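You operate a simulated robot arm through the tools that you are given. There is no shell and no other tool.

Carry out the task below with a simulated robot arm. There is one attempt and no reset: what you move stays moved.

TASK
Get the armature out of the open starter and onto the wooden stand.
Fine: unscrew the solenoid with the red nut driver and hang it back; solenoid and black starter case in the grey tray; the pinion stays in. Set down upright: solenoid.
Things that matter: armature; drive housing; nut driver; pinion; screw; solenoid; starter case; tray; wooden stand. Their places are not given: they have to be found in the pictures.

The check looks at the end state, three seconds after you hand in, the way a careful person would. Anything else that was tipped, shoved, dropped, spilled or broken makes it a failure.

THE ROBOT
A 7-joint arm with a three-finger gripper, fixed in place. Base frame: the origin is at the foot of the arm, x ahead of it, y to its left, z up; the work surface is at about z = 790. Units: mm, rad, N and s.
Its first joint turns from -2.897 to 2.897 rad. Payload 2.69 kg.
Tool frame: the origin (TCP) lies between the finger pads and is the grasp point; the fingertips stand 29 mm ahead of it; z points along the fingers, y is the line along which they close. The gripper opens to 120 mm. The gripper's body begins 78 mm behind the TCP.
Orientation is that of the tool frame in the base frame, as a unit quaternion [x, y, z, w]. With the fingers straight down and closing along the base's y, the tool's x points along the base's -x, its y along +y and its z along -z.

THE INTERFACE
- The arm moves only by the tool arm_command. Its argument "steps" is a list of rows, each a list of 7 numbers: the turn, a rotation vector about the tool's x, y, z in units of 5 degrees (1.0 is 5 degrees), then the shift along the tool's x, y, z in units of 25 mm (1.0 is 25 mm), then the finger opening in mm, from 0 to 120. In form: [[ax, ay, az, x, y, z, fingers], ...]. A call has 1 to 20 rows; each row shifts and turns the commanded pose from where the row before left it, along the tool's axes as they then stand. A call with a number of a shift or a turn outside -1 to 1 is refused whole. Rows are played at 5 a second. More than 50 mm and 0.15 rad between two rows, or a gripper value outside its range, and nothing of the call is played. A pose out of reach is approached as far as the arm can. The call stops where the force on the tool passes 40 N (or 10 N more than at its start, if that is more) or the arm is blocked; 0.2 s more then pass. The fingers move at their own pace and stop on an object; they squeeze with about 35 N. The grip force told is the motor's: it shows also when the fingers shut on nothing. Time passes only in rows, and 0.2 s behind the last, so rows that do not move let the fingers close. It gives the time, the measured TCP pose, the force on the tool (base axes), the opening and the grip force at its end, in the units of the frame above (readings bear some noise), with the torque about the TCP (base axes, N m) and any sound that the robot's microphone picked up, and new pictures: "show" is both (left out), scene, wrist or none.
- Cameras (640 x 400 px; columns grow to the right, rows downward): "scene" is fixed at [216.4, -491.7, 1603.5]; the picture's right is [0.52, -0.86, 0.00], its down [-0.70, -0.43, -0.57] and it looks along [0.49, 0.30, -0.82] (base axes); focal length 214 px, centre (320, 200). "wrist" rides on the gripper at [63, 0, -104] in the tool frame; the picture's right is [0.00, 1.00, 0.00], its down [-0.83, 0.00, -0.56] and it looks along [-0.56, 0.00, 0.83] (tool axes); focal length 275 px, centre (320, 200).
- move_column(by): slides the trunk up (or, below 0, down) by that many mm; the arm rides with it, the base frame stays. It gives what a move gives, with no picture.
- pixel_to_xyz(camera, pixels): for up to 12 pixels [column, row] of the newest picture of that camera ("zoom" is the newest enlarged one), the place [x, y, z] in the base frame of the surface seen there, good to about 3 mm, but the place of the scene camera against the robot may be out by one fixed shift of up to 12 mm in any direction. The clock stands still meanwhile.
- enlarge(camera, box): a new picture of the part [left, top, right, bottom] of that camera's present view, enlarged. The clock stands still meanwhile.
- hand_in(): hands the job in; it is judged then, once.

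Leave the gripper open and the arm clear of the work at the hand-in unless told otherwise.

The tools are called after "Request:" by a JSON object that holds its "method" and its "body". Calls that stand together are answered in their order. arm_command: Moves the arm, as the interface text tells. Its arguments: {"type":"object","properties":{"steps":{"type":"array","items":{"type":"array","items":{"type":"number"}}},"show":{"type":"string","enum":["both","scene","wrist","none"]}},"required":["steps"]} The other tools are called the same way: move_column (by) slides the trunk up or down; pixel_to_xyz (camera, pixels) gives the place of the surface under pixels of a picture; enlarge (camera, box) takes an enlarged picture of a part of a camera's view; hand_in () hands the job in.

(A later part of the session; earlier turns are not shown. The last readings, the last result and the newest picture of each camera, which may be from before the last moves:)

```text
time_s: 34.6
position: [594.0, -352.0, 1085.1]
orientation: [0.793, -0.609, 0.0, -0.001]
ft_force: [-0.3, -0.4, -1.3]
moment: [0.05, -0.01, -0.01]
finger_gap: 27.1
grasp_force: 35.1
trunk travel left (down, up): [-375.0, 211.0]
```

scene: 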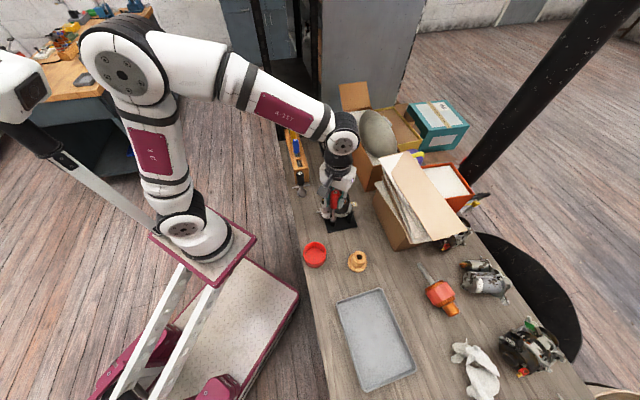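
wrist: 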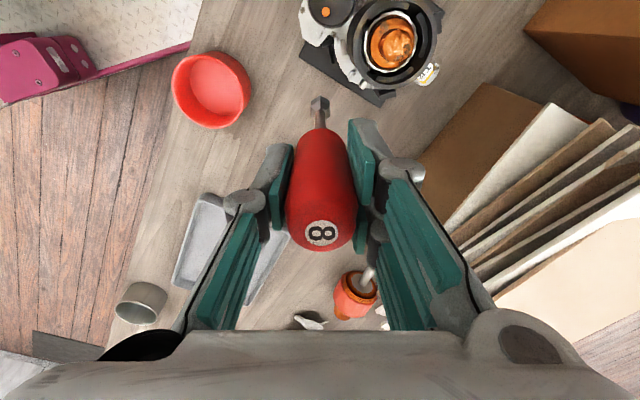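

-75° is reachable too and is congruent to 45° mod 60°, which leaves about 300° for unscrewing. I move the tip over the screw at (601,-304) and lower to just above the head.

Request:
{"method": "arm_command", "body": {"steps": [[0, 0, 0, -0.9, -0.374, 0, 10], [0, 0, 0, -0.896, -0.373, 0, 10], [0, 0, 0, 0, 0, 0.9, 10], [0, 0, 0, 0, 0, 0.9, 10], [0, 0, 0, 0, 0, 0.7, 10], [0, 0, 0, 0, 0, 0, 10]]}}

Request:
{"method": "enlarge", "body": {"camera": "scene", "box": [305, 180, 355, 220]}}

Request:
{"method": "enlarge", "body": {"camera": "wrist", "box": [290, 70, 370, 130]}}

```text
time_s: 36.0
position: [601.1, -305.2, 1022.6]
orientation: [0.794, -0.608, 0.0, 0.0]
ft_force: [0.1, -0.2, -1.6]
moment: [0.01, -0.01, 0.02]
finger_gap: 26.8
grasp_force: 34.7
trunk travel left (down, up): [-375.0, 211.0]
```

scene: 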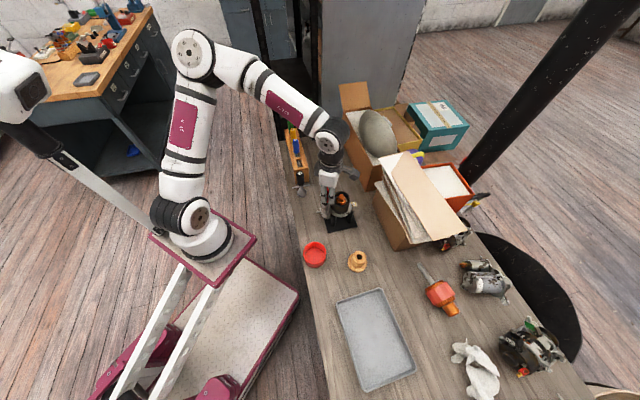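
wrist: 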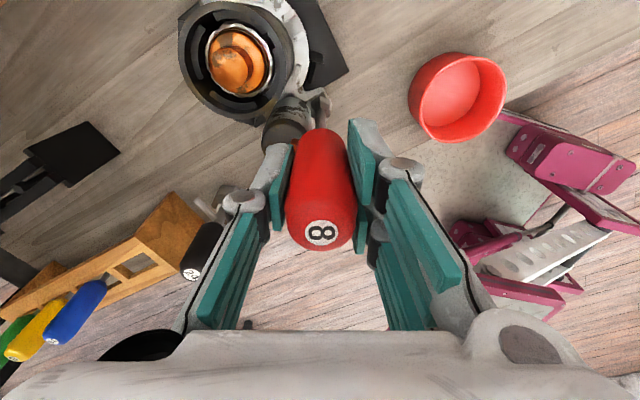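

```text
10.00 times, centred on (330, 200) of scene
```

zoom: 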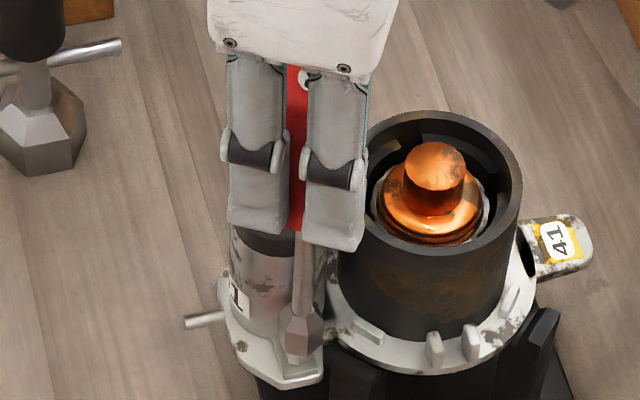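

```text
6.67 times, centred on (330, 100) of wrist
```

zoom: 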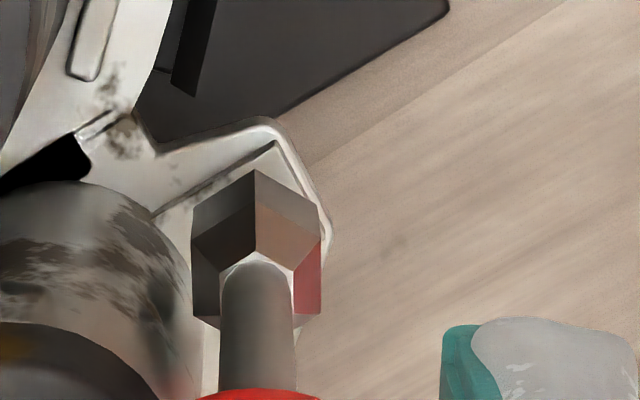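

The socket is right above the screw head. I lower in 2.5 mm rows and watch for contact.

Request:
{"method": "arm_command", "body": {"steps": [[0, 0, 0, 0, 0, 0.1, 10], [0, 0, 0, 0, 0, 0.1, 10], [0, 0, 0, 0, 0, 0.1, 10], [0, 0, 0, 0, 0, 0.1, 10], [0, 0, 0, 0, 0, 0, 10]], "show": "wrist"}}

Request:
{"method": "enlarge", "body": {"camera": "wrist", "box": [290, 70, 370, 130]}}

Request:
{"method": "enlarge", "body": {"camera": "scene", "box": [315, 195, 345, 220]}}

```text
time_s: 37.2
position: [603.0, -302.4, 1013.7]
orientation: [0.794, -0.609, 0.001, 0.0]
ft_force: [-0.2, -0.4, -1.4]
moment: [-0.04, 0.02, -0.05]
finger_gap: 27.2
grasp_force: 34.7
trunk travel left (down, up): [-375.0, 211.0]
```

wrist: 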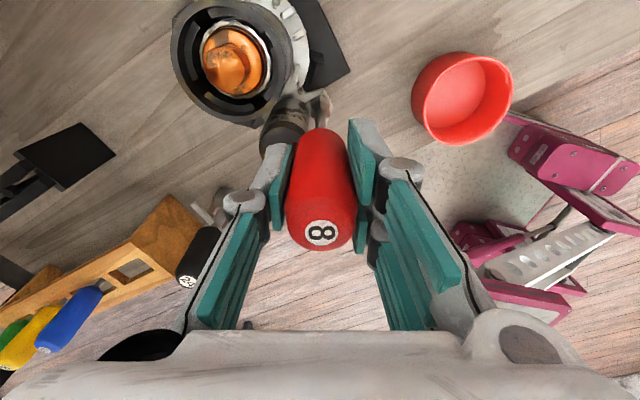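

```text
6.67 times, centred on (330, 100) of wrist
```

zoom: 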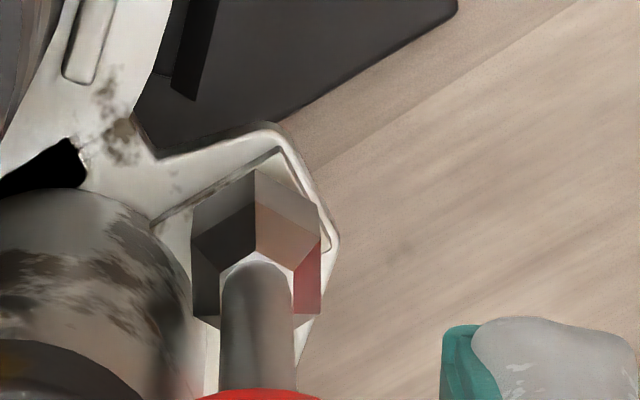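

```text
16.00 times, centred on (330, 208) of scene
```

zoom: 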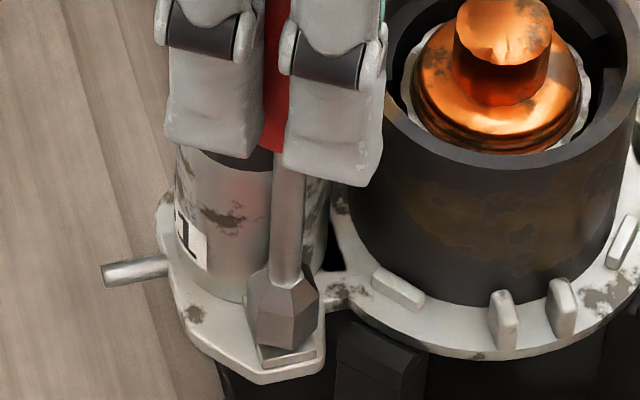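

No contact yet. I go down another 7.5 mm.

Request:
{"method": "arm_command", "body": {"steps": [[0, 0, 0, 0, 0, 0.08, 10], [0, 0, 0, 0, 0, 0.08, 10], [0, 0, 0, 0, 0, 0.08, 10], [0, 0, 0, 0, 0, 0.06, 10], [0, 0, 0, 0, 0, 0, 10]], "show": "wrist"}}

Request:
{"method": "enlarge", "body": {"camera": "scene", "box": [315, 195, 345, 220]}}

```text
time_s: 38.4
position: [600.6, -304.0, 1006.6]
orientation: [0.793, -0.609, 0.0, -0.001]
ft_force: [-0.1, 0.4, 26.9]
moment: [-0.05, -0.01, -0.03]
finger_gap: 27.3
grasp_force: 34.9
trunk travel left (down, up): [-375.0, 211.0]
```

wrist: 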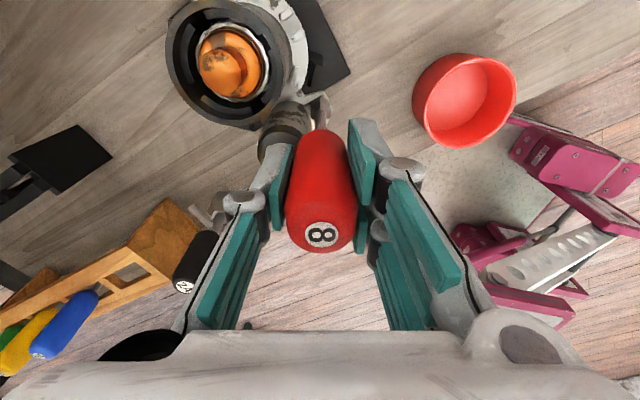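

```text
16.00 times, centred on (330, 208) of scene
```

zoom: 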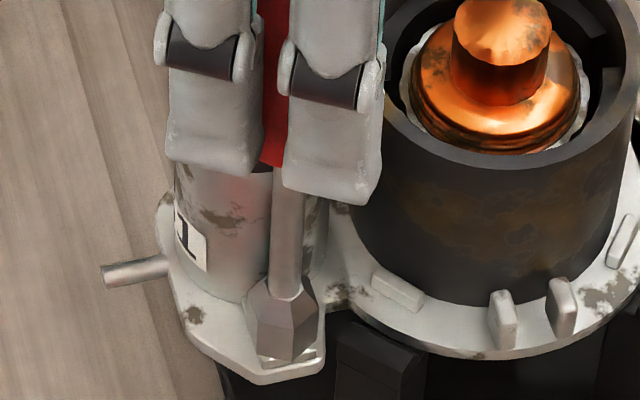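

Contact at 27 N, TCP z≈1006: the tip is near z=876, below the head top, so the socket is over the head. I ease off about 1 mm and turn counter-clockwise 20° while watching the torque.

Request:
{"method": "arm_command", "body": {"steps": [[0, 0, 0, 0, 0, -0.04, 10], [0, 0, -1, 0, 0, 0, 10], [0, 0, -1, 0, 0, 0, 10], [0, 0, -1, 0, 0, 0, 10], [0, 0, -1, 0, 0, 0, 10]], "show": "wrist"}}

Request:
{"method": "enlarge", "body": {"camera": "scene", "box": [315, 195, 345, 220]}}

```text
time_s: 39.6
position: [602.2, -303.5, 1006.9]
orientation: [0.888, -0.461, 0.0, -0.001]
ft_force: [-0.3, -1.9, 8.9]
moment: [-0.2, -0.01, -0.01]
finger_gap: 27.1
grasp_force: 34.9
trunk travel left (down, up): [-375.0, 211.0]
```

wrist: 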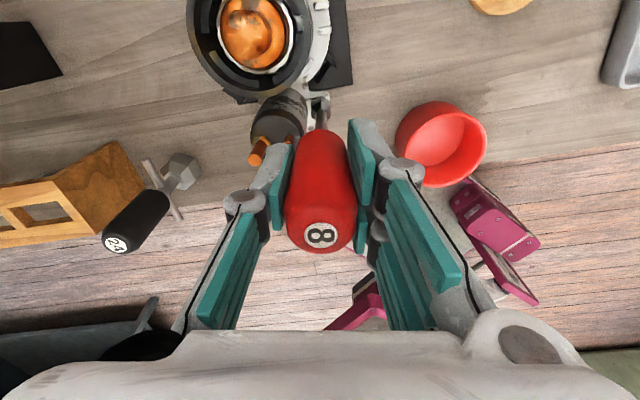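

```text
16.00 times, centred on (330, 208) of scene
```

zoom: 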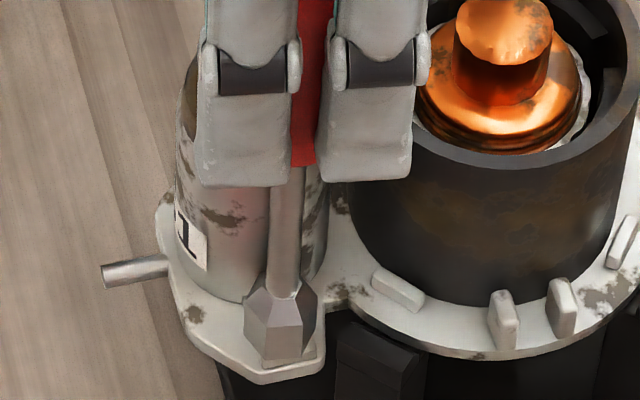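

No resisting torque, and the socket is turning. I go on counter-clockwise for 100° and watch the vertical force.

Request:
{"method": "arm_command", "body": {"steps": [[0, 0, -1, 0, 0, 0, 10], [0, 0, -1, 0, 0, 0, 10], [0, 0, -1, 0, 0, 0, 10], [0, 0, -1, 0, 0, 0, 10], [0, 0, -1, 0, 0, 0, 10], [0, 0, -1, 0, 0, 0, 10], [0, 0, -1, 0, 0, 0, 10], [0, 0, -1, 0, 0, 0, 10], [0, 0, -1, 0, 0, 0, 10], [0, 0, -1, 0, 0, 0, 10], [0, 0, -1, 0, 0, 0, 10], [0, 0, -1, 0, 0, 0, 10], [0, 0, -1, 0, 0, 0, 10], [0, 0, -1, 0, 0, 0, 10], [0, 0, -1, 0, 0, 0, 10], [0, 0, -1, 0, 0, 0, 10], [0, 0, -1, 0, 0, 0, 10], [0, 0, -1, 0, 0, 0, 10], [0, 0, -1, 0, 0, 0, 10], [0, 0, -1, 0, 0, 0, 10]], "show": "wrist"}}

Request:
{"method": "enlarge", "body": {"camera": "scene", "box": [315, 195, 345, 220]}}

```text
time_s: 43.8
position: [600.5, -303.8, 1005.9]
orientation: [0.924, 0.383, -0.001, 0.0]
ft_force: [-0.7, 0.3, 5.2]
moment: [-0.01, 0.05, -0.01]
finger_gap: 26.8
grasp_force: 35.2
trunk travel left (down, up): [-375.0, 211.0]
```

wrist: 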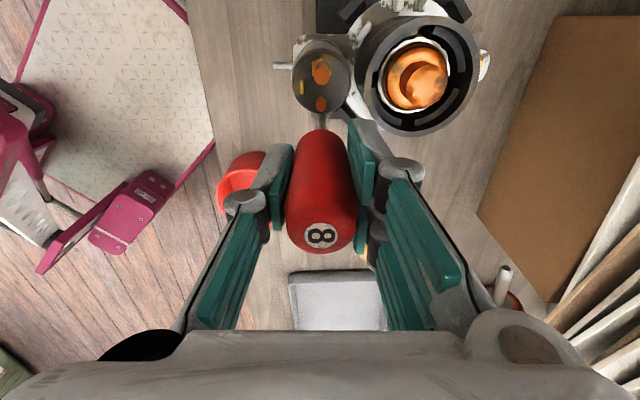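

```text
16.00 times, centred on (330, 208) of scene
```

zoom: 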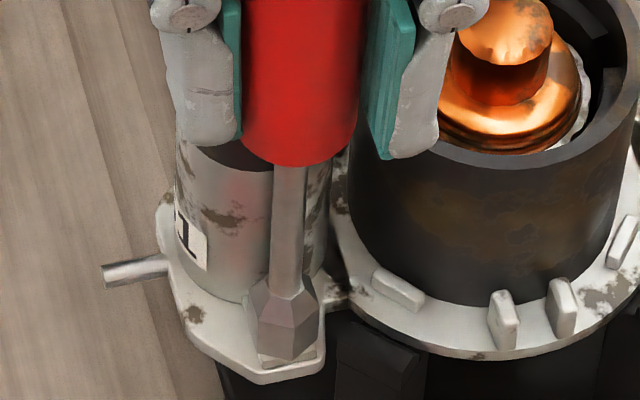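

Still smooth. I go on another 100°.

Request:
{"method": "arm_command", "body": {"steps": [[0, 0, -1, 0, 0, 0, 10], [0, 0, -1, 0, 0, 0, 10], [0, 0, -1, 0, 0, 0, 10], [0, 0, -1, 0, 0, 0, 10], [0, 0, -1, 0, 0, 0, 10], [0, 0, -1, 0, 0, 0, 10], [0, 0, -1, 0, 0, 0, 10], [0, 0, -1, 0, 0, 0, 10], [0, 0, -1, 0, 0, 0, 10], [0, 0, -1, 0, 0, 0, 10], [0, 0, -1, 0, 0, 0, 10], [0, 0, -1, 0, 0, 0, 10], [0, 0, -1, 0, 0, 0, 10], [0, 0, -1, 0, 0, 0, 10], [0, 0, -1, 0, 0, 0, 10], [0, 0, -1, 0, 0, 0, 10], [0, 0, -1, 0, 0, 0, 10], [0, 0, -1, 0, 0, 0, 10], [0, 0, -1, 0, 0, 0, 10], [0, 0, -1, 0, 0, 0, 10]], "show": "none"}}

Request:
{"method": "enlarge", "body": {"camera": "scene", "box": [315, 195, 345, 220]}}

```text
time_s: 48.0
position: [600.1, -303.6, 1005.8]
orientation: [0.3, 0.954, 0.0, 0.0]
ft_force: [0.5, 0.6, 7.5]
moment: [0.09, -0.03, -0.06]
finger_gap: 26.9
grasp_force: 35.3
trunk travel left (down, up): [-375.0, 211.0]
```

```text
16.00 times, centred on (330, 208) of scene
```

zoom: 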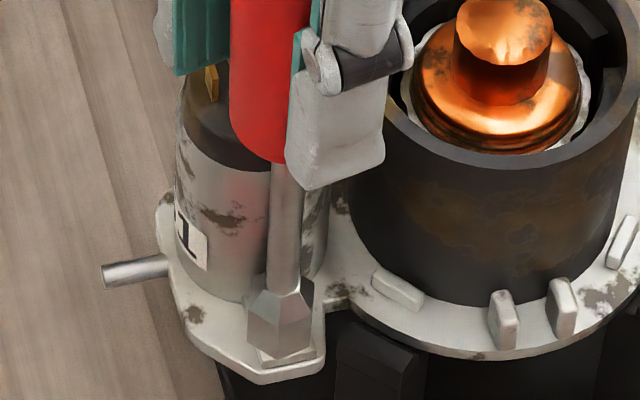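

Request:
{"method": "arm_command", "body": {"steps": [[0, 0, -1, 0, 0, 0, 10], [0, 0, -1, 0, 0, 0, 10], [0, 0, -1, 0, 0, 0, 10], [0, 0, -1, 0, 0, 0, 10], [0, 0, -1, 0, 0, 0, 10], [0, 0, -1, 0, 0, 0, 10], [0, 0, -1, 0, 0, 0, 10], [0, 0, -1, 0, 0, 0, 10], [0, 0, -1, 0, 0, 0, 10], [0, 0, -1, 0, 0, 0, 10], [0, 0, -1, 0, 0, 0, 10], [0, 0, -1, 0, 0, 0, 10], [0, 0, -1, 0, 0, 0, 10], [0, 0, -1, 0, 0, 0, 10], [0, 0, -1, 0, 0, 0, 10], [0, 0, -1, 0, 0, 0, 10]], "show": "wrist"}}

Request:
{"method": "enlarge", "body": {"camera": "scene", "box": [315, 195, 345, 220]}}

Request:
{"method": "enlarge", "body": {"camera": "wrist", "box": [290, 70, 370, 130]}}

```text
time_s: 51.4
position: [601.3, -303.0, 1006.7]
orientation: [-0.383, 0.924, -0.001, 0.0]
ft_force: [-0.1, 0.6, -0.7]
moment: [0.0, -0.01, 0.01]
finger_gap: 27.2
grasp_force: 35.2
trunk travel left (down, up): [-375.0, 211.0]
```

wrist: 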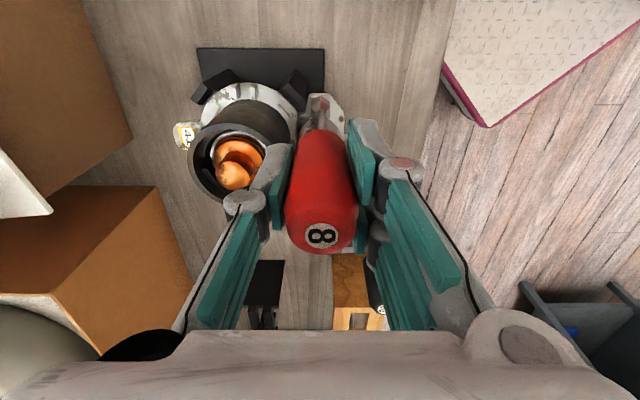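

```text
16.00 times, centred on (330, 208) of scene
```

zoom: 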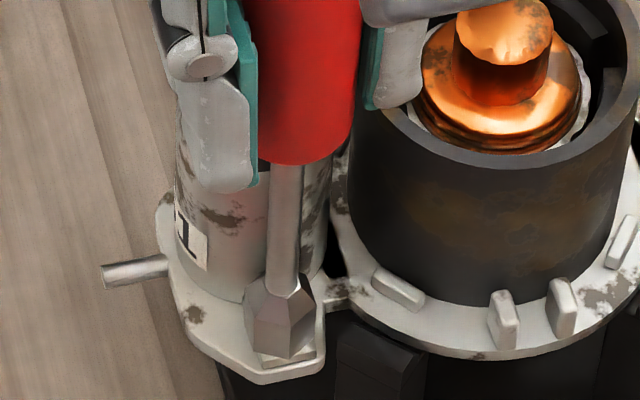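

```text
6.67 times, centred on (330, 100) of wrist
```

zoom: 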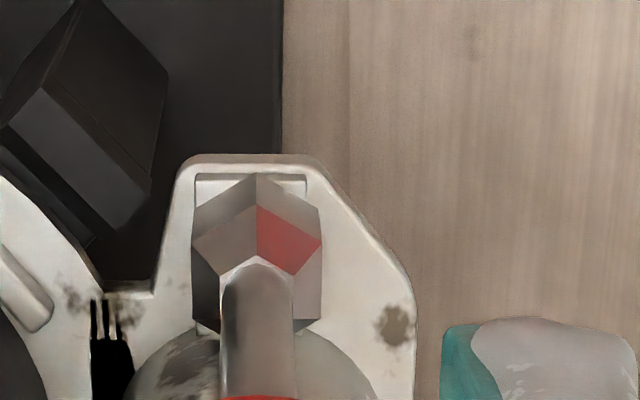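

The vertical force has dropped to about 0, so the screw may have let go into the socket. I lift 30 mm and look.

Request:
{"method": "arm_command", "body": {"steps": [[0, 0, 0, 0, 0, -0.3, 10], [0, 0, 0, 0, 0, -0.5, 10], [0, 0, 0, 0, 0, -0.6, 10], [0, 0, 0, 0, 0, 0, 10]], "show": "wrist"}}

Request:
{"method": "enlarge", "body": {"camera": "scene", "box": [315, 195, 345, 220]}}

Request:
{"method": "enlarge", "body": {"camera": "wrist", "box": [290, 70, 370, 130]}}

```text
time_s: 52.4
position: [601.6, -304.0, 1042.4]
orientation: [-0.383, 0.924, 0.0, -0.001]
ft_force: [0.7, 1.1, -1.6]
moment: [0.01, -0.02, 0.01]
finger_gap: 27.1
grasp_force: 35.0
trunk travel left (down, up): [-375.0, 211.0]
```

wrist: 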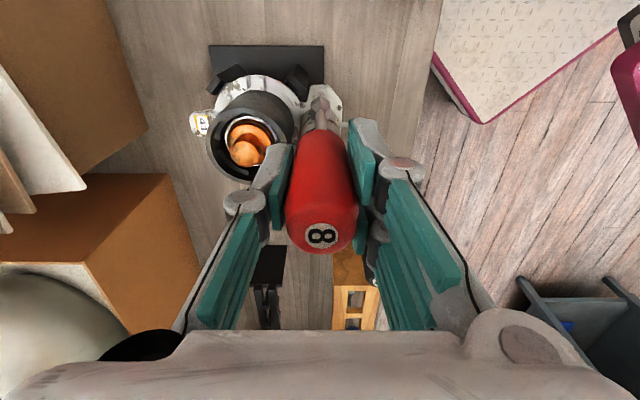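

```text
16.00 times, centred on (330, 208) of scene
```

zoom: 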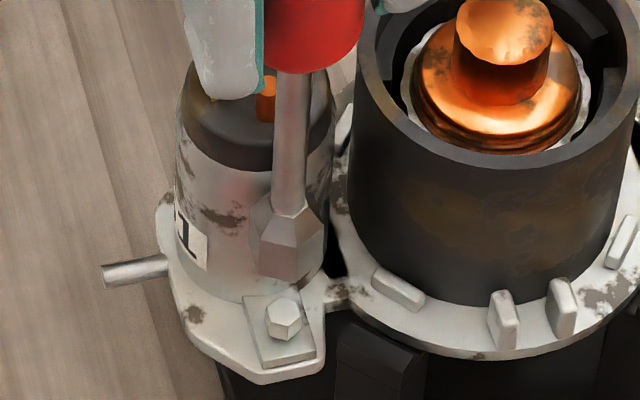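

```text
6.67 times, centred on (330, 100) of wrist
```

zoom: 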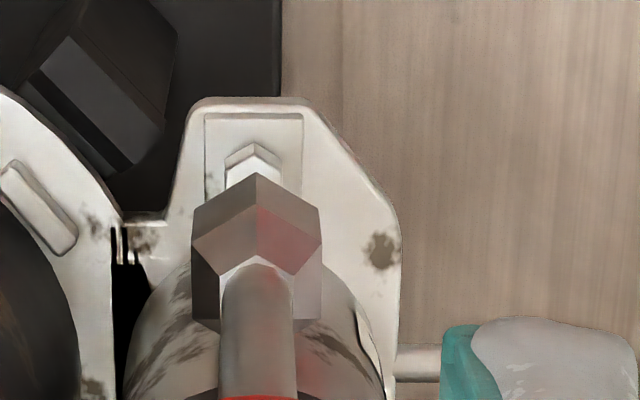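

The screw is still in the ear. I shift sideways 30 mm to see its head and measure whether it rose or turned.

Request:
{"method": "arm_command", "body": {"steps": [[0, 0, 0, 0, 0.6, 0, 10], [0, 0, 0, 0, 0.6, 0, 10], [0, 0, 0, 0, 0, 0, 10]], "show": "wrist"}}

Request:
{"method": "enlarge", "body": {"camera": "wrist", "box": [270, 75, 310, 110]}}

Request:
{"method": "enlarge", "body": {"camera": "scene", "box": [322, 209, 334, 219]}}

```text
time_s: 53.2
position: [579.7, -282.8, 1041.2]
orientation: [-0.383, 0.924, 0.0, 0.0]
ft_force: [0.3, 0.8, -0.6]
moment: [0.01, -0.02, -0.03]
finger_gap: 26.8
grasp_force: 34.9
trunk travel left (down, up): [-375.0, 211.0]
```

wrist: 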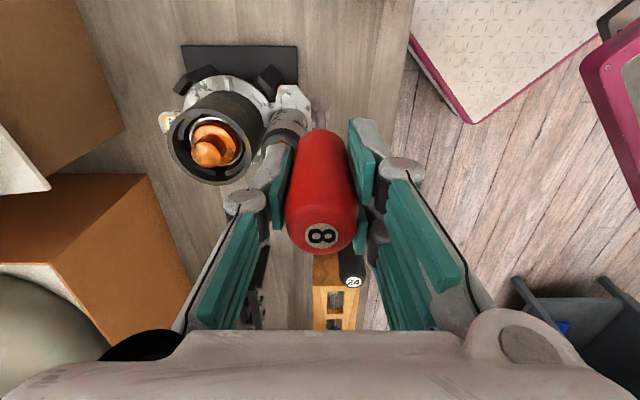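

```text
11.43 times, centred on (290, 92) of wrist
```

zoom: 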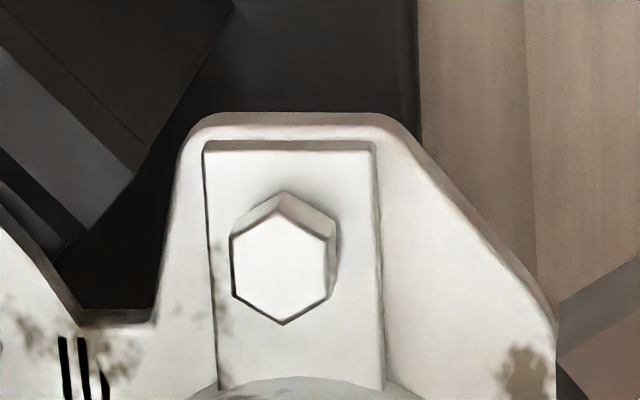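

```text
16.00 times, centred on (328, 214) of scene
```

zoom: 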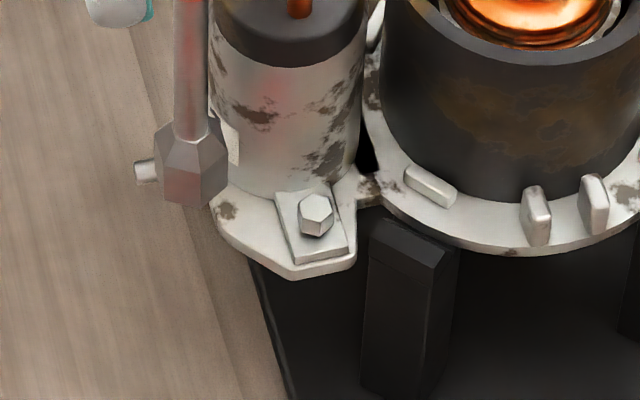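

Request:
{"method": "enlarge", "body": {"camera": "wrist", "box": [270, 75, 310, 110]}}

Request:
{"method": "pixel_to_xyz", "body": {"camera": "zoom", "pixels": [[280, 265], [265, 250], [300, 250], [265, 285], [300, 285], [280, 240], [230, 180], [350, 180], [240, 350], [350, 350], [280, 340], [430, 250]]}}

```text
11.43 times, centred on (290, 92) of wrist
```

zoom: 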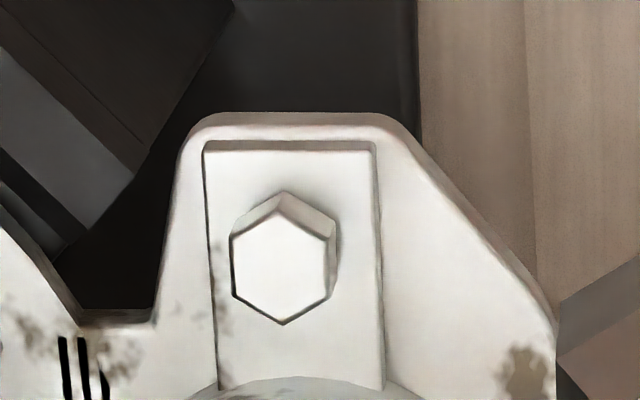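

```text
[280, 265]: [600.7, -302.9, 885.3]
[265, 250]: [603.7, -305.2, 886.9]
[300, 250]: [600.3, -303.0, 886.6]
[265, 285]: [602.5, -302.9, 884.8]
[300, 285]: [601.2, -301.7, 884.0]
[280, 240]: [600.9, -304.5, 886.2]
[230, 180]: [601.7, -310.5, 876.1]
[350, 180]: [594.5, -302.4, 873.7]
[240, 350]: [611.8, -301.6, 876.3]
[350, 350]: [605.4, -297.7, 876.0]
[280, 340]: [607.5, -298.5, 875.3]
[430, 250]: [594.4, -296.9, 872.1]
```

Head top now reads about 885.6 against 883.5 before, so it may have risen a little. To confirm the socket drives the screw, I turn back to -75° in free air, re-engage, turn 30°, and lift to compare the hex orientation.

Request:
{"method": "arm_command", "body": {"steps": [[0, 0, 1, 0, 0, 0, 10], [0, 0, 1, 0, 0, 0, 10], [0, 0, 1, 0, 0, 0, 10], [0, 0, 1, 0, 0, 0, 10], [0, 0, 1, 0, 0, 0, 10], [0, 0, 1, 0, 0, 0, 10], [0, 0, 1, 0, 0, 0, 10], [0, 0, 1, 0, 0, 0, 10], [0, 0, 1, 0, 0, 0, 10], [0, 0, 1, 0, 0, 0, 10], [0, 0, 1, 0, 0, 0, 10], [0, 0, 1, 0, 0, 0, 10], [0, 0, 1, 0, 0, 0, 10], [0, 0, 1, 0, 0, 0, 10], [0, 0, 1, 0, 0, 0, 10], [0, 0, 1, 0, 0, 0, 10], [0, 0, 1, 0, 0, 0, 10], [0, 0, 1, 0, 0, 0, 10], [0, 0, 1, 0, 0, 0, 10], [0, 0, 1, 0, 0, 0, 10]], "show": "none"}}

Request:
{"method": "arm_command", "body": {"steps": [[0, 0, 1, 0, 0, 0, 10], [0, 0, 1, 0, 0, 0, 10], [0, 0, 1, 0, 0, 0, 10], [0, 0, 1, 0, 0, 0, 10], [0, 0, 1, 0, 0, 0, 10], [0, 0, 1, 0, 0, 0, 10], [0, 0, 1, 0, 0, 0, 10], [0, 0, 1, 0, 0, 0, 10], [0, 0, 1, 0, 0, 0, 10], [0, 0, 1, 0, 0, 0, 10], [0, 0, 1, 0, 0, 0, 10], [0, 0, 1, 0, 0, 0, 10], [0, 0, 1, 0, 0, 0, 10], [0, 0, 1, 0, 0, 0, 10], [0, 0, 1, 0, 0, 0, 10], [0, 0, 1, 0, 0, 0, 10], [0, 0, 1, 0, 0, 0, 10], [0, 0, 1, 0, 0, 0, 10], [0, 0, 1, 0, 0, 0, 10], [0, 0, 1, 0, 0, 0, 10]], "show": "none"}}

Request:
{"method": "arm_command", "body": {"steps": [[0, 0, 1, 0, 0, 0, 10], [0, 0, 1, 0, 0, 0, 10], [0, 0, 1, 0, 0, 0, 10], [0, 0, 1, 0, 0, 0, 10], [0, 0, 1, 0, 0, 0, 10], [0, 0, 1, 0, 0, 0, 10], [0, 0, 1, 0, 0, 0, 10], [0, 0, 1, 0, 0, 0, 10], [0, 0, 1, 0, 0, 0, 10], [0, 0, 1, 0, 0, 0, 10], [0, 0, 1, 0, 0, 0, 10], [0, 0, 1, 0, 0, 0, 10], [0, 0, 1, 0, 0, 0, 10], [0, 0, 1, 0, 0, 0, 10], [0, 0, 1, 0, 0, 0, 10], [0, 0, 1, 0, 0, 0, 10], [0, 0, 1, 0, 0, 0, 10], [0, 0, 1, 0, 0, 0, 10], [0, 0, 1, 0, 0, 0, 10], [0, 0, 1, 0, 0, 0, 10]], "show": "wrist"}}

```text
time_s: 57.4
position: [579.8, -283.2, 1042.4]
orientation: [0.462, 0.887, 0.0, 0.0]
ft_force: [0.2, -0.1, -0.8]
moment: [0.0, 0.04, -0.01]
finger_gap: 26.9
grasp_force: 34.9
trunk travel left (down, up): [-375.0, 211.0]
```

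```text
time_s: 61.6
position: [579.5, -282.0, 1040.9]
orientation: [0.977, 0.215, 0.0, 0.0]
ft_force: [0.1, -0.5, -1.7]
moment: [-0.01, 0.01, 0.02]
finger_gap: 26.7
grasp_force: 35.4
trunk travel left (down, up): [-375.0, 211.0]
```

```text
time_s: 65.8
position: [579.5, -281.7, 1042.4]
orientation: [0.792, -0.61, -0.001, 0.0]
ft_force: [-0.1, 0.3, -1.0]
moment: [0.02, -0.05, 0.03]
finger_gap: 26.9
grasp_force: 35.6
trunk travel left (down, up): [-375.0, 211.0]
```

wrist: 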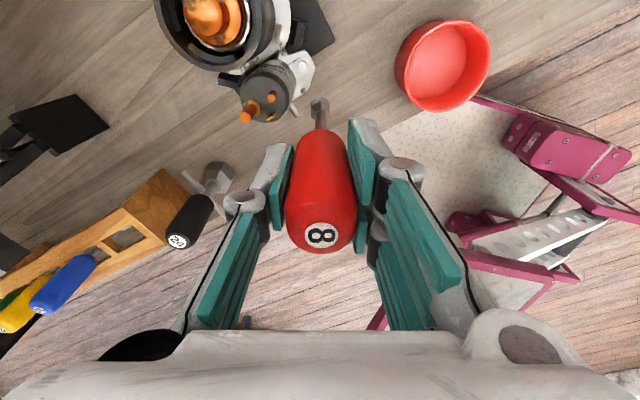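

I move back over the screw and lower to engage.

Request:
{"method": "arm_command", "body": {"steps": [[0, 0, 0, 0.52, -0.3, 0, 10], [0, 0, 0, 0.519, -0.3, 0, 10], [0, 0, 0, 0, 0, 0.5, 10], [0, 0, 0, 0, 0, 0.4, 10], [0, 0, 0, 0, 0, 0.1, 10], [0, 0, 0, 0, 0, 0.1, 10], [0, 0, 0, 0, 0, 0.1, 10], [0, 0, 0, 0, 0, 0.1, 10], [0, 0, 0, 0, 0, 0.1, 10], [0, 0, 0, 0, 0, 0, 10]], "show": "wrist"}}

Request:
{"method": "enlarge", "body": {"camera": "scene", "box": [315, 195, 345, 220]}}

```text
time_s: 68.0
position: [601.6, -303.7, 1006.9]
orientation: [0.793, -0.609, 0.001, 0.0]
ft_force: [0.2, 1.4, 13.8]
moment: [0.17, 0.0, -0.02]
finger_gap: 26.9
grasp_force: 34.8
trunk travel left (down, up): [-375.0, 211.0]
```

wrist: 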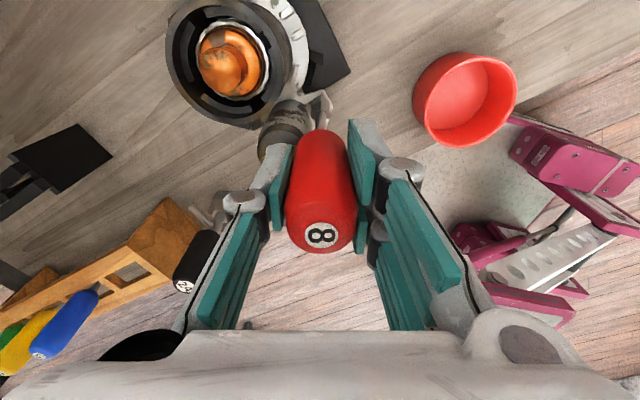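

```text
16.00 times, centred on (330, 208) of scene
```

zoom: 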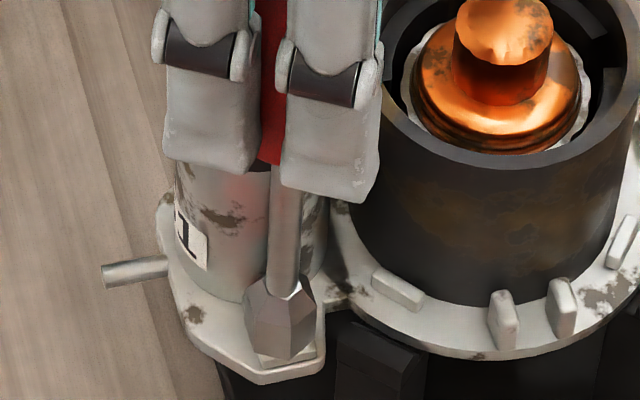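

Contact at 14 N at the same height. I press slightly more, turn 30°, then lift and look at the hex.

Request:
{"method": "arm_command", "body": {"steps": [[0, 0, 0, 0, 0, 0.04, 10], [0, 0, -1, 0, 0, 0, 10], [0, 0, -1, 0, 0, 0, 10], [0, 0, -1, 0, 0, 0, 10], [0, 0, -1, 0, 0, 0, 10], [0, 0, -1, 0, 0, 0, 10], [0, 0, -1, 0, 0, 0, 10]], "show": "none"}}

Request:
{"method": "arm_command", "body": {"steps": [[0, 0, 0, 0, 0, -0.7, 10], [0, 0, 0, 0, 0, -0.7, 10], [0, 0, 0, 0, 0, -0.6, 10], [0, 0, 0, 0, 0, 0, 10]], "show": "wrist"}}

Request:
{"method": "enlarge", "body": {"camera": "scene", "box": [322, 209, 334, 219]}}

Request:
{"method": "enlarge", "body": {"camera": "wrist", "box": [290, 70, 350, 120]}}

```text
time_s: 69.6
position: [601.6, -303.8, 1006.7]
orientation: [0.924, -0.382, 0.001, 0.0]
ft_force: [-0.3, -2.9, 24.0]
moment: [-0.26, -0.18, -0.05]
finger_gap: 26.9
grasp_force: 35.3
trunk travel left (down, up): [-375.0, 211.0]
```

```text
time_s: 70.6
position: [601.4, -303.9, 1056.6]
orientation: [0.924, -0.383, 0.0, 0.0]
ft_force: [-0.3, 0.5, -1.4]
moment: [-0.01, -0.02, -0.01]
finger_gap: 26.7
grasp_force: 35.3
trunk travel left (down, up): [-375.0, 211.0]
```

wrist: 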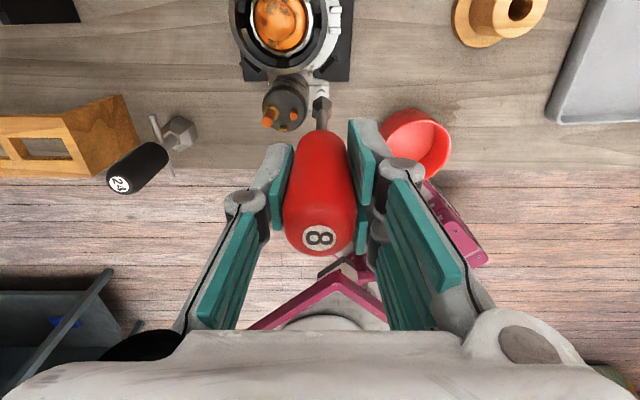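

```text
16.00 times, centred on (328, 214) of scene
```

zoom: 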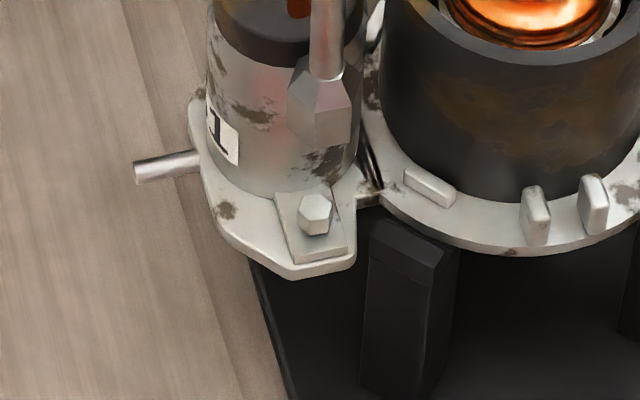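

```text
8.00 times, centred on (320, 95) of wrist
```

zoom: 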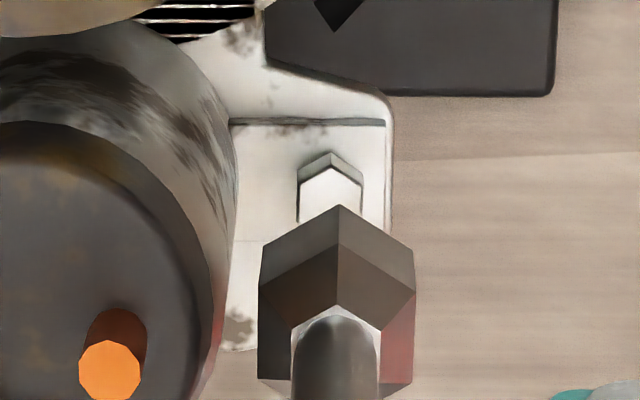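

The hex head is now aligned with the socket at the new angle, so the driver does turn the screw. I re-engage and carry on unscrewing.

Request:
{"method": "arm_command", "body": {"steps": [[0, 0, 0, 0, 0, 0.8, 10], [0, 0, 0, 0, 0, 0.6, 10], [0, 0, 0, 0, 0, 0.3, 10], [0, 0, 0, 0, 0, 0.13, 10], [0, 0, 0, 0, 0, 0.1, 10], [0, 0, -1, 0, 0, 0, 10], [0, 0, -1, 0, 0, 0, 10], [0, 0, -1, 0, 0, 0, 10], [0, 0, -1, 0, 0, 0, 10], [0, 0, -1, 0, 0, 0, 10], [0, 0, -1, 0, 0, 0, 10], [0, 0, -1, 0, 0, 0, 10], [0, 0, -1, 0, 0, 0, 10], [0, 0, -1, 0, 0, 0, 10], [0, 0, -1, 0, 0, 0, 10], [0, 0, -1, 0, 0, 0, 10], [0, 0, -1, 0, 0, 0, 10], [0, 0, -1, 0, 0, 0, 10], [0, 0, -1, 0, 0, 0, 10]], "show": "none"}}

Request:
{"method": "arm_command", "body": {"steps": [[0, 0, -1, 0, 0, 0, 10], [0, 0, -1, 0, 0, 0, 10], [0, 0, -1, 0, 0, 0, 10], [0, 0, -1, 0, 0, 0, 10], [0, 0, -1, 0, 0, 0, 10], [0, 0, -1, 0, 0, 0, 10], [0, 0, -1, 0, 0, 0, 10], [0, 0, -1, 0, 0, 0, 10], [0, 0, -1, 0, 0, 0, 10], [0, 0, -1, 0, 0, 0, 10], [0, 0, -1, 0, 0, 0, 10], [0, 0, -1, 0, 0, 0, 10], [0, 0, -1, 0, 0, 0, 10], [0, 0, -1, 0, 0, 0, 10], [0, 0, -1, 0, 0, 0, 10], [0, 0, -1, 0, 0, 0, 10], [0, 0, -1, 0, 0, 0, 10], [0, 0, -1, 0, 0, 0, 10], [0, 0, -1, 0, 0, 0, 10], [0, 0, -1, 0, 0, 0, 10]], "show": "none"}}

Request:
{"method": "arm_command", "body": {"steps": [[0, 0, -1, 0, 0, 0, 10], [0, 0, -1, 0, 0, 0, 10], [0, 0, -1, 0, 0, 0, 10], [0, 0, -1, 0, 0, 0, 10], [0, 0, -1, 0, 0, 0, 10], [0, 0, -1, 0, 0, 0, 10], [0, 0, -1, 0, 0, 0, 10], [0, 0, -1, 0, 0, 0, 10], [0, 0, -1, 0, 0, 0, 10], [0, 0, -1, 0, 0, 0, 10], [0, 0, -1, 0, 0, 0, 10], [0, 0, -1, 0, 0, 0, 10], [0, 0, -1, 0, 0, 0, 10], [0, 0, -1, 0, 0, 0, 10], [0, 0, -1, 0, 0, 0, 10], [0, 0, -1, 0, 0, 0, 10], [0, 0, -1, 0, 0, 0, 10], [0, 0, -1, 0, 0, 0, 10], [0, 0, -1, 0, 0, 0, 10], [0, 0, -1, 0, 0, 0, 10]], "show": "wrist"}}

Request:
{"method": "enlarge", "body": {"camera": "scene", "box": [315, 195, 345, 220]}}

```text
time_s: 74.6
position: [600.5, -303.6, 1007.9]
orientation: [0.976, 0.217, 0.0, 0.0]
ft_force: [1.0, 0.0, -1.1]
moment: [-0.02, 0.01, -0.01]
finger_gap: 27.0
grasp_force: 34.8
trunk travel left (down, up): [-375.0, 211.0]
```

```text
time_s: 78.8
position: [601.0, -303.0, 1007.3]
orientation: [0.461, 0.887, 0.0, 0.0]
ft_force: [0.5, -0.1, -0.5]
moment: [-0.01, 0.05, 0.01]
finger_gap: 27.0
grasp_force: 35.2
trunk travel left (down, up): [-375.0, 211.0]
```

```text
time_s: 83.0
position: [600.9, -303.6, 1006.9]
orientation: [-0.384, 0.924, 0.0, -0.001]
ft_force: [-0.5, -0.3, -0.6]
moment: [0.04, 0.0, 0.01]
finger_gap: 27.0
grasp_force: 35.2
trunk travel left (down, up): [-375.0, 211.0]
```

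wrist: 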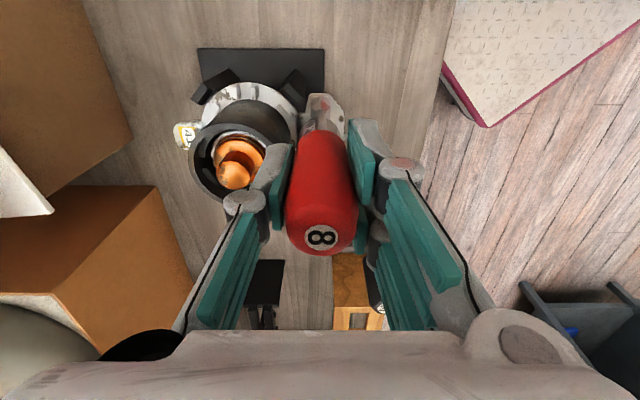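

```text
16.00 times, centred on (330, 208) of scene
```

zoom: 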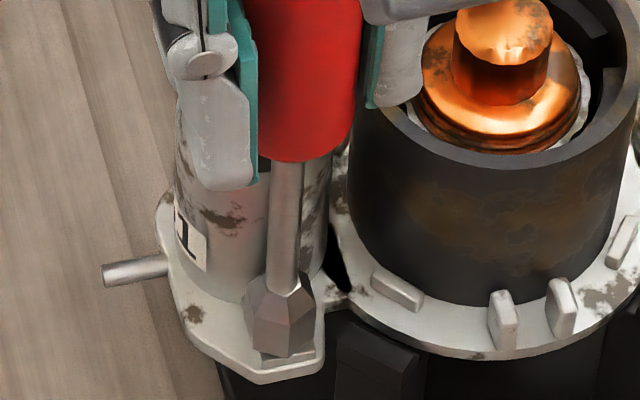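

I lift and look at the screw head again.

Request:
{"method": "arm_command", "body": {"steps": [[0, 0, 0, 0, 0, -0.5, 10], [0, 0, 0, 0, 0, -0.9, 10], [0, 0, 0, 0, 0.6, 0, 10], [0, 0, 0, 0, 0.6, 0, 10], [0, 0, 0, 0, 0, 0, 10]], "show": "wrist"}}

Request:
{"method": "enlarge", "body": {"camera": "wrist", "box": [270, 75, 310, 110]}}

Request:
{"method": "pixel_to_xyz", "body": {"camera": "zoom", "pixels": [[280, 265], [265, 250], [300, 250], [265, 285], [300, 285], [280, 240], [230, 180], [350, 180], [240, 350], [350, 350], [280, 340], [430, 250]]}}

Request:
{"method": "enlarge", "body": {"camera": "scene", "box": [322, 209, 334, 219]}}

```text
time_s: 84.2
position: [581.0, -282.9, 1042.2]
orientation: [-0.383, 0.924, 0.0, 0.001]
ft_force: [-0.3, -0.9, -1.5]
moment: [0.0, 0.01, 0.0]
finger_gap: 26.8
grasp_force: 35.0
trunk travel left (down, up): [-375.0, 211.0]
```

wrist: 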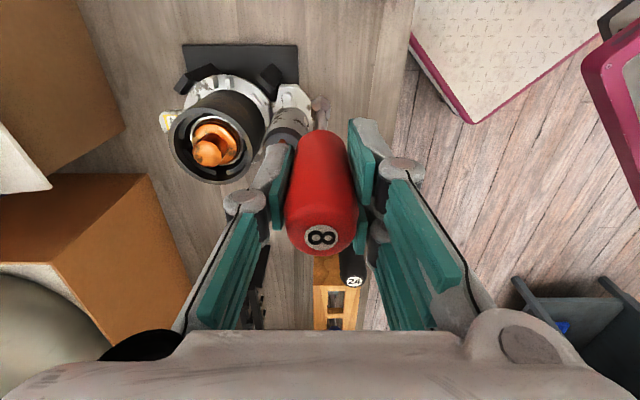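

```text
11.43 times, centred on (290, 92) of wrist
```

zoom: 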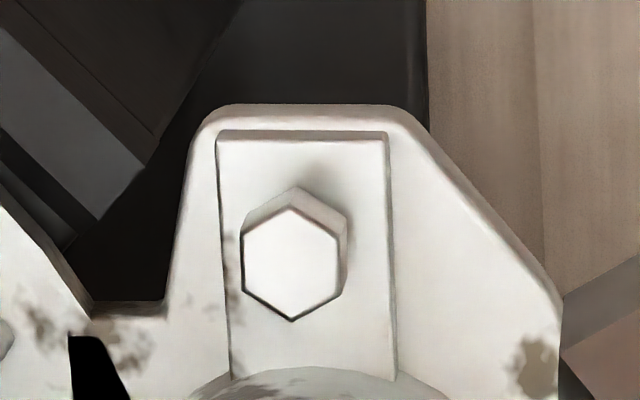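

```text
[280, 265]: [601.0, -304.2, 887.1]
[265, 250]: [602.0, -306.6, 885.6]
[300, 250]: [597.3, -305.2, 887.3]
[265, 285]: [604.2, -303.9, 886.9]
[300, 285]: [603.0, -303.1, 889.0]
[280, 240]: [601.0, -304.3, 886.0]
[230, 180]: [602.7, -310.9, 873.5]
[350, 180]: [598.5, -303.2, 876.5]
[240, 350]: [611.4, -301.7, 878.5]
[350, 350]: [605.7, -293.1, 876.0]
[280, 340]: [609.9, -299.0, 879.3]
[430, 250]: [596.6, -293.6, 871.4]
```

```text
16.00 times, centred on (328, 214) of scene
```

zoom: 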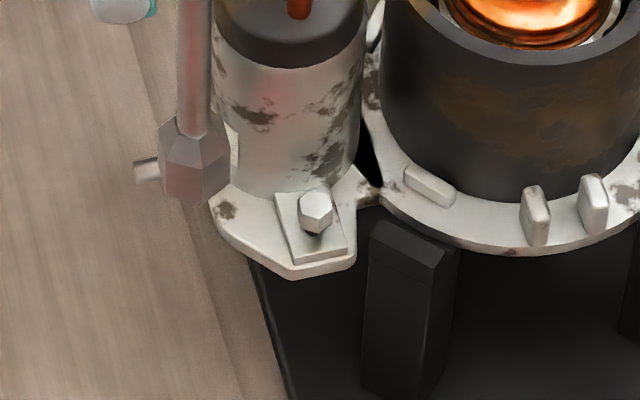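

The head has risen to about 887 with a gap now visible under it, so it is coming out at roughly a pitch per turn. I turn back for a third pass.

Request:
{"method": "arm_command", "body": {"steps": [[0, 0, 1, 0, 0, 0, 10], [0, 0, 1, 0, 0, 0, 10], [0, 0, 1, 0, 0, 0, 10], [0, 0, 1, 0, 0, 0, 10], [0, 0, 1, 0, 0, 0, 10], [0, 0, 1, 0, 0, 0, 10], [0, 0, 1, 0, 0, 0, 10], [0, 0, 1, 0, 0, 0, 10], [0, 0, 1, 0, 0, 0, 10], [0, 0, 1, 0, 0, 0, 10], [0, 0, 1, 0, 0, 0, 10], [0, 0, 1, 0, 0, 0, 10], [0, 0, 1, 0, 0, 0, 10], [0, 0, 1, 0, 0, 0, 10], [0, 0, 1, 0, 0, 0, 10], [0, 0, 1, 0, 0, 0, 10], [0, 0, 1, 0, 0, 0, 10], [0, 0, 1, 0, 0, 0, 10], [0, 0, 1, 0, 0, 0, 10], [0, 0, 1, 0, 0, 0, 10]], "show": "none"}}

Request:
{"method": "arm_command", "body": {"steps": [[0, 0, 1, 0, 0, 0, 10], [0, 0, 1, 0, 0, 0, 10], [0, 0, 1, 0, 0, 0, 10], [0, 0, 1, 0, 0, 0, 10], [0, 0, 1, 0, 0, 0, 10], [0, 0, 1, 0, 0, 0, 10], [0, 0, 1, 0, 0, 0, 10], [0, 0, 1, 0, 0, 0, 10], [0, 0, 1, 0, 0, 0, 10], [0, 0, 1, 0, 0, 0, 10], [0, 0, 1, 0, 0, 0, 10], [0, 0, 1, 0, 0, 0, 10], [0, 0, 1, 0, 0, 0, 10], [0, 0, 1, 0, 0, 0, 10], [0, 0, 1, 0, 0, 0, 10], [0, 0, 1, 0, 0, 0, 10], [0, 0, 1, 0, 0, 0, 10], [0, 0, 1, 0, 0, 0, 10], [0, 0, 1, 0, 0, 0, 10], [0, 0, 1, 0, 0, 0, 10]], "show": "none"}}

Request:
{"method": "arm_command", "body": {"steps": [[0, 0, 1, 0, 0, 0, 10], [0, 0, 1, 0, 0, 0, 10], [0, 0, 1, 0, 0, 0, 10], [0, 0, 1, 0, 0, 0, 10], [0, 0, 1, 0, 0, 0, 10], [0, 0, 1, 0, 0, 0, 10], [0, 0, 1, 0, 0, 0, 10], [0, 0, 1, 0, 0, 0, 10], [0, 0, 1, 0, 0, 0, 10], [0, 0, 1, 0, 0, 0, 10], [0, 0, 1, 0, 0, 0, 10], [0, 0, 1, 0, 0, 0, 10], [0, 0, 1, 0, 0, 0, 10], [0, 0, 1, 0, 0, 0, 10], [0, 0, 1, 0, 0, 0, 10], [0, 0, 1, 0, 0, 0, 10], [0, 0, 1, 0, 0, 0, 10], [0, 0, 1, 0, 0, 0, 10], [0, 0, 1, 0, 0, 0, 10], [0, 0, 1, 0, 0, 0, 10]], "show": "none"}}

Request:
{"method": "arm_command", "body": {"steps": [[0, 0, 0, 0.52, -0.3, 0, 10], [0, 0, 0, 0.519, -0.3, 0, 10], [0, 0, 0, 0, 0, 0.5, 10], [0, 0, 0, 0, 0, 0.4, 10], [0, 0, 0, 0, 0, 0.1, 10], [0, 0, 0, 0, 0, 0.1, 10], [0, 0, 0, 0, 0, 0.1, 10], [0, 0, 0, 0, 0, 0.1, 10], [0, 0, 0, 0, 0, 0.1, 10], [0, 0, 0, 0, 0, 0, 10]], "show": "none"}}

```text
time_s: 88.4
position: [579.8, -282.4, 1042.5]
orientation: [0.463, 0.886, 0.0, 0.0]
ft_force: [-0.5, 0.3, -1.5]
moment: [0.03, -0.01, 0.02]
finger_gap: 27.3
grasp_force: 35.4
trunk travel left (down, up): [-375.0, 211.0]
```

```text
time_s: 92.6
position: [579.5, -282.7, 1042.5]
orientation: [0.976, 0.217, 0.001, -0.001]
ft_force: [0.1, 0.0, -1.3]
moment: [-0.01, 0.04, 0.02]
finger_gap: 27.2
grasp_force: 34.6
trunk travel left (down, up): [-375.0, 211.0]
```

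```text
time_s: 96.8
position: [579.4, -282.2, 1042.8]
orientation: [0.793, -0.609, 0.0, 0.0]
ft_force: [0.1, -0.3, -0.7]
moment: [0.01, -0.05, -0.02]
finger_gap: 27.2
grasp_force: 35.4
trunk travel left (down, up): [-375.0, 211.0]
```

```text
time_s: 99.0
position: [602.1, -303.1, 1007.2]
orientation: [0.793, -0.609, 0.0, 0.0]
ft_force: [0.2, 0.1, 0.5]
moment: [-0.02, 0.0, 0.01]
finger_gap: 27.1
grasp_force: 34.7
trunk travel left (down, up): [-375.0, 211.0]
```

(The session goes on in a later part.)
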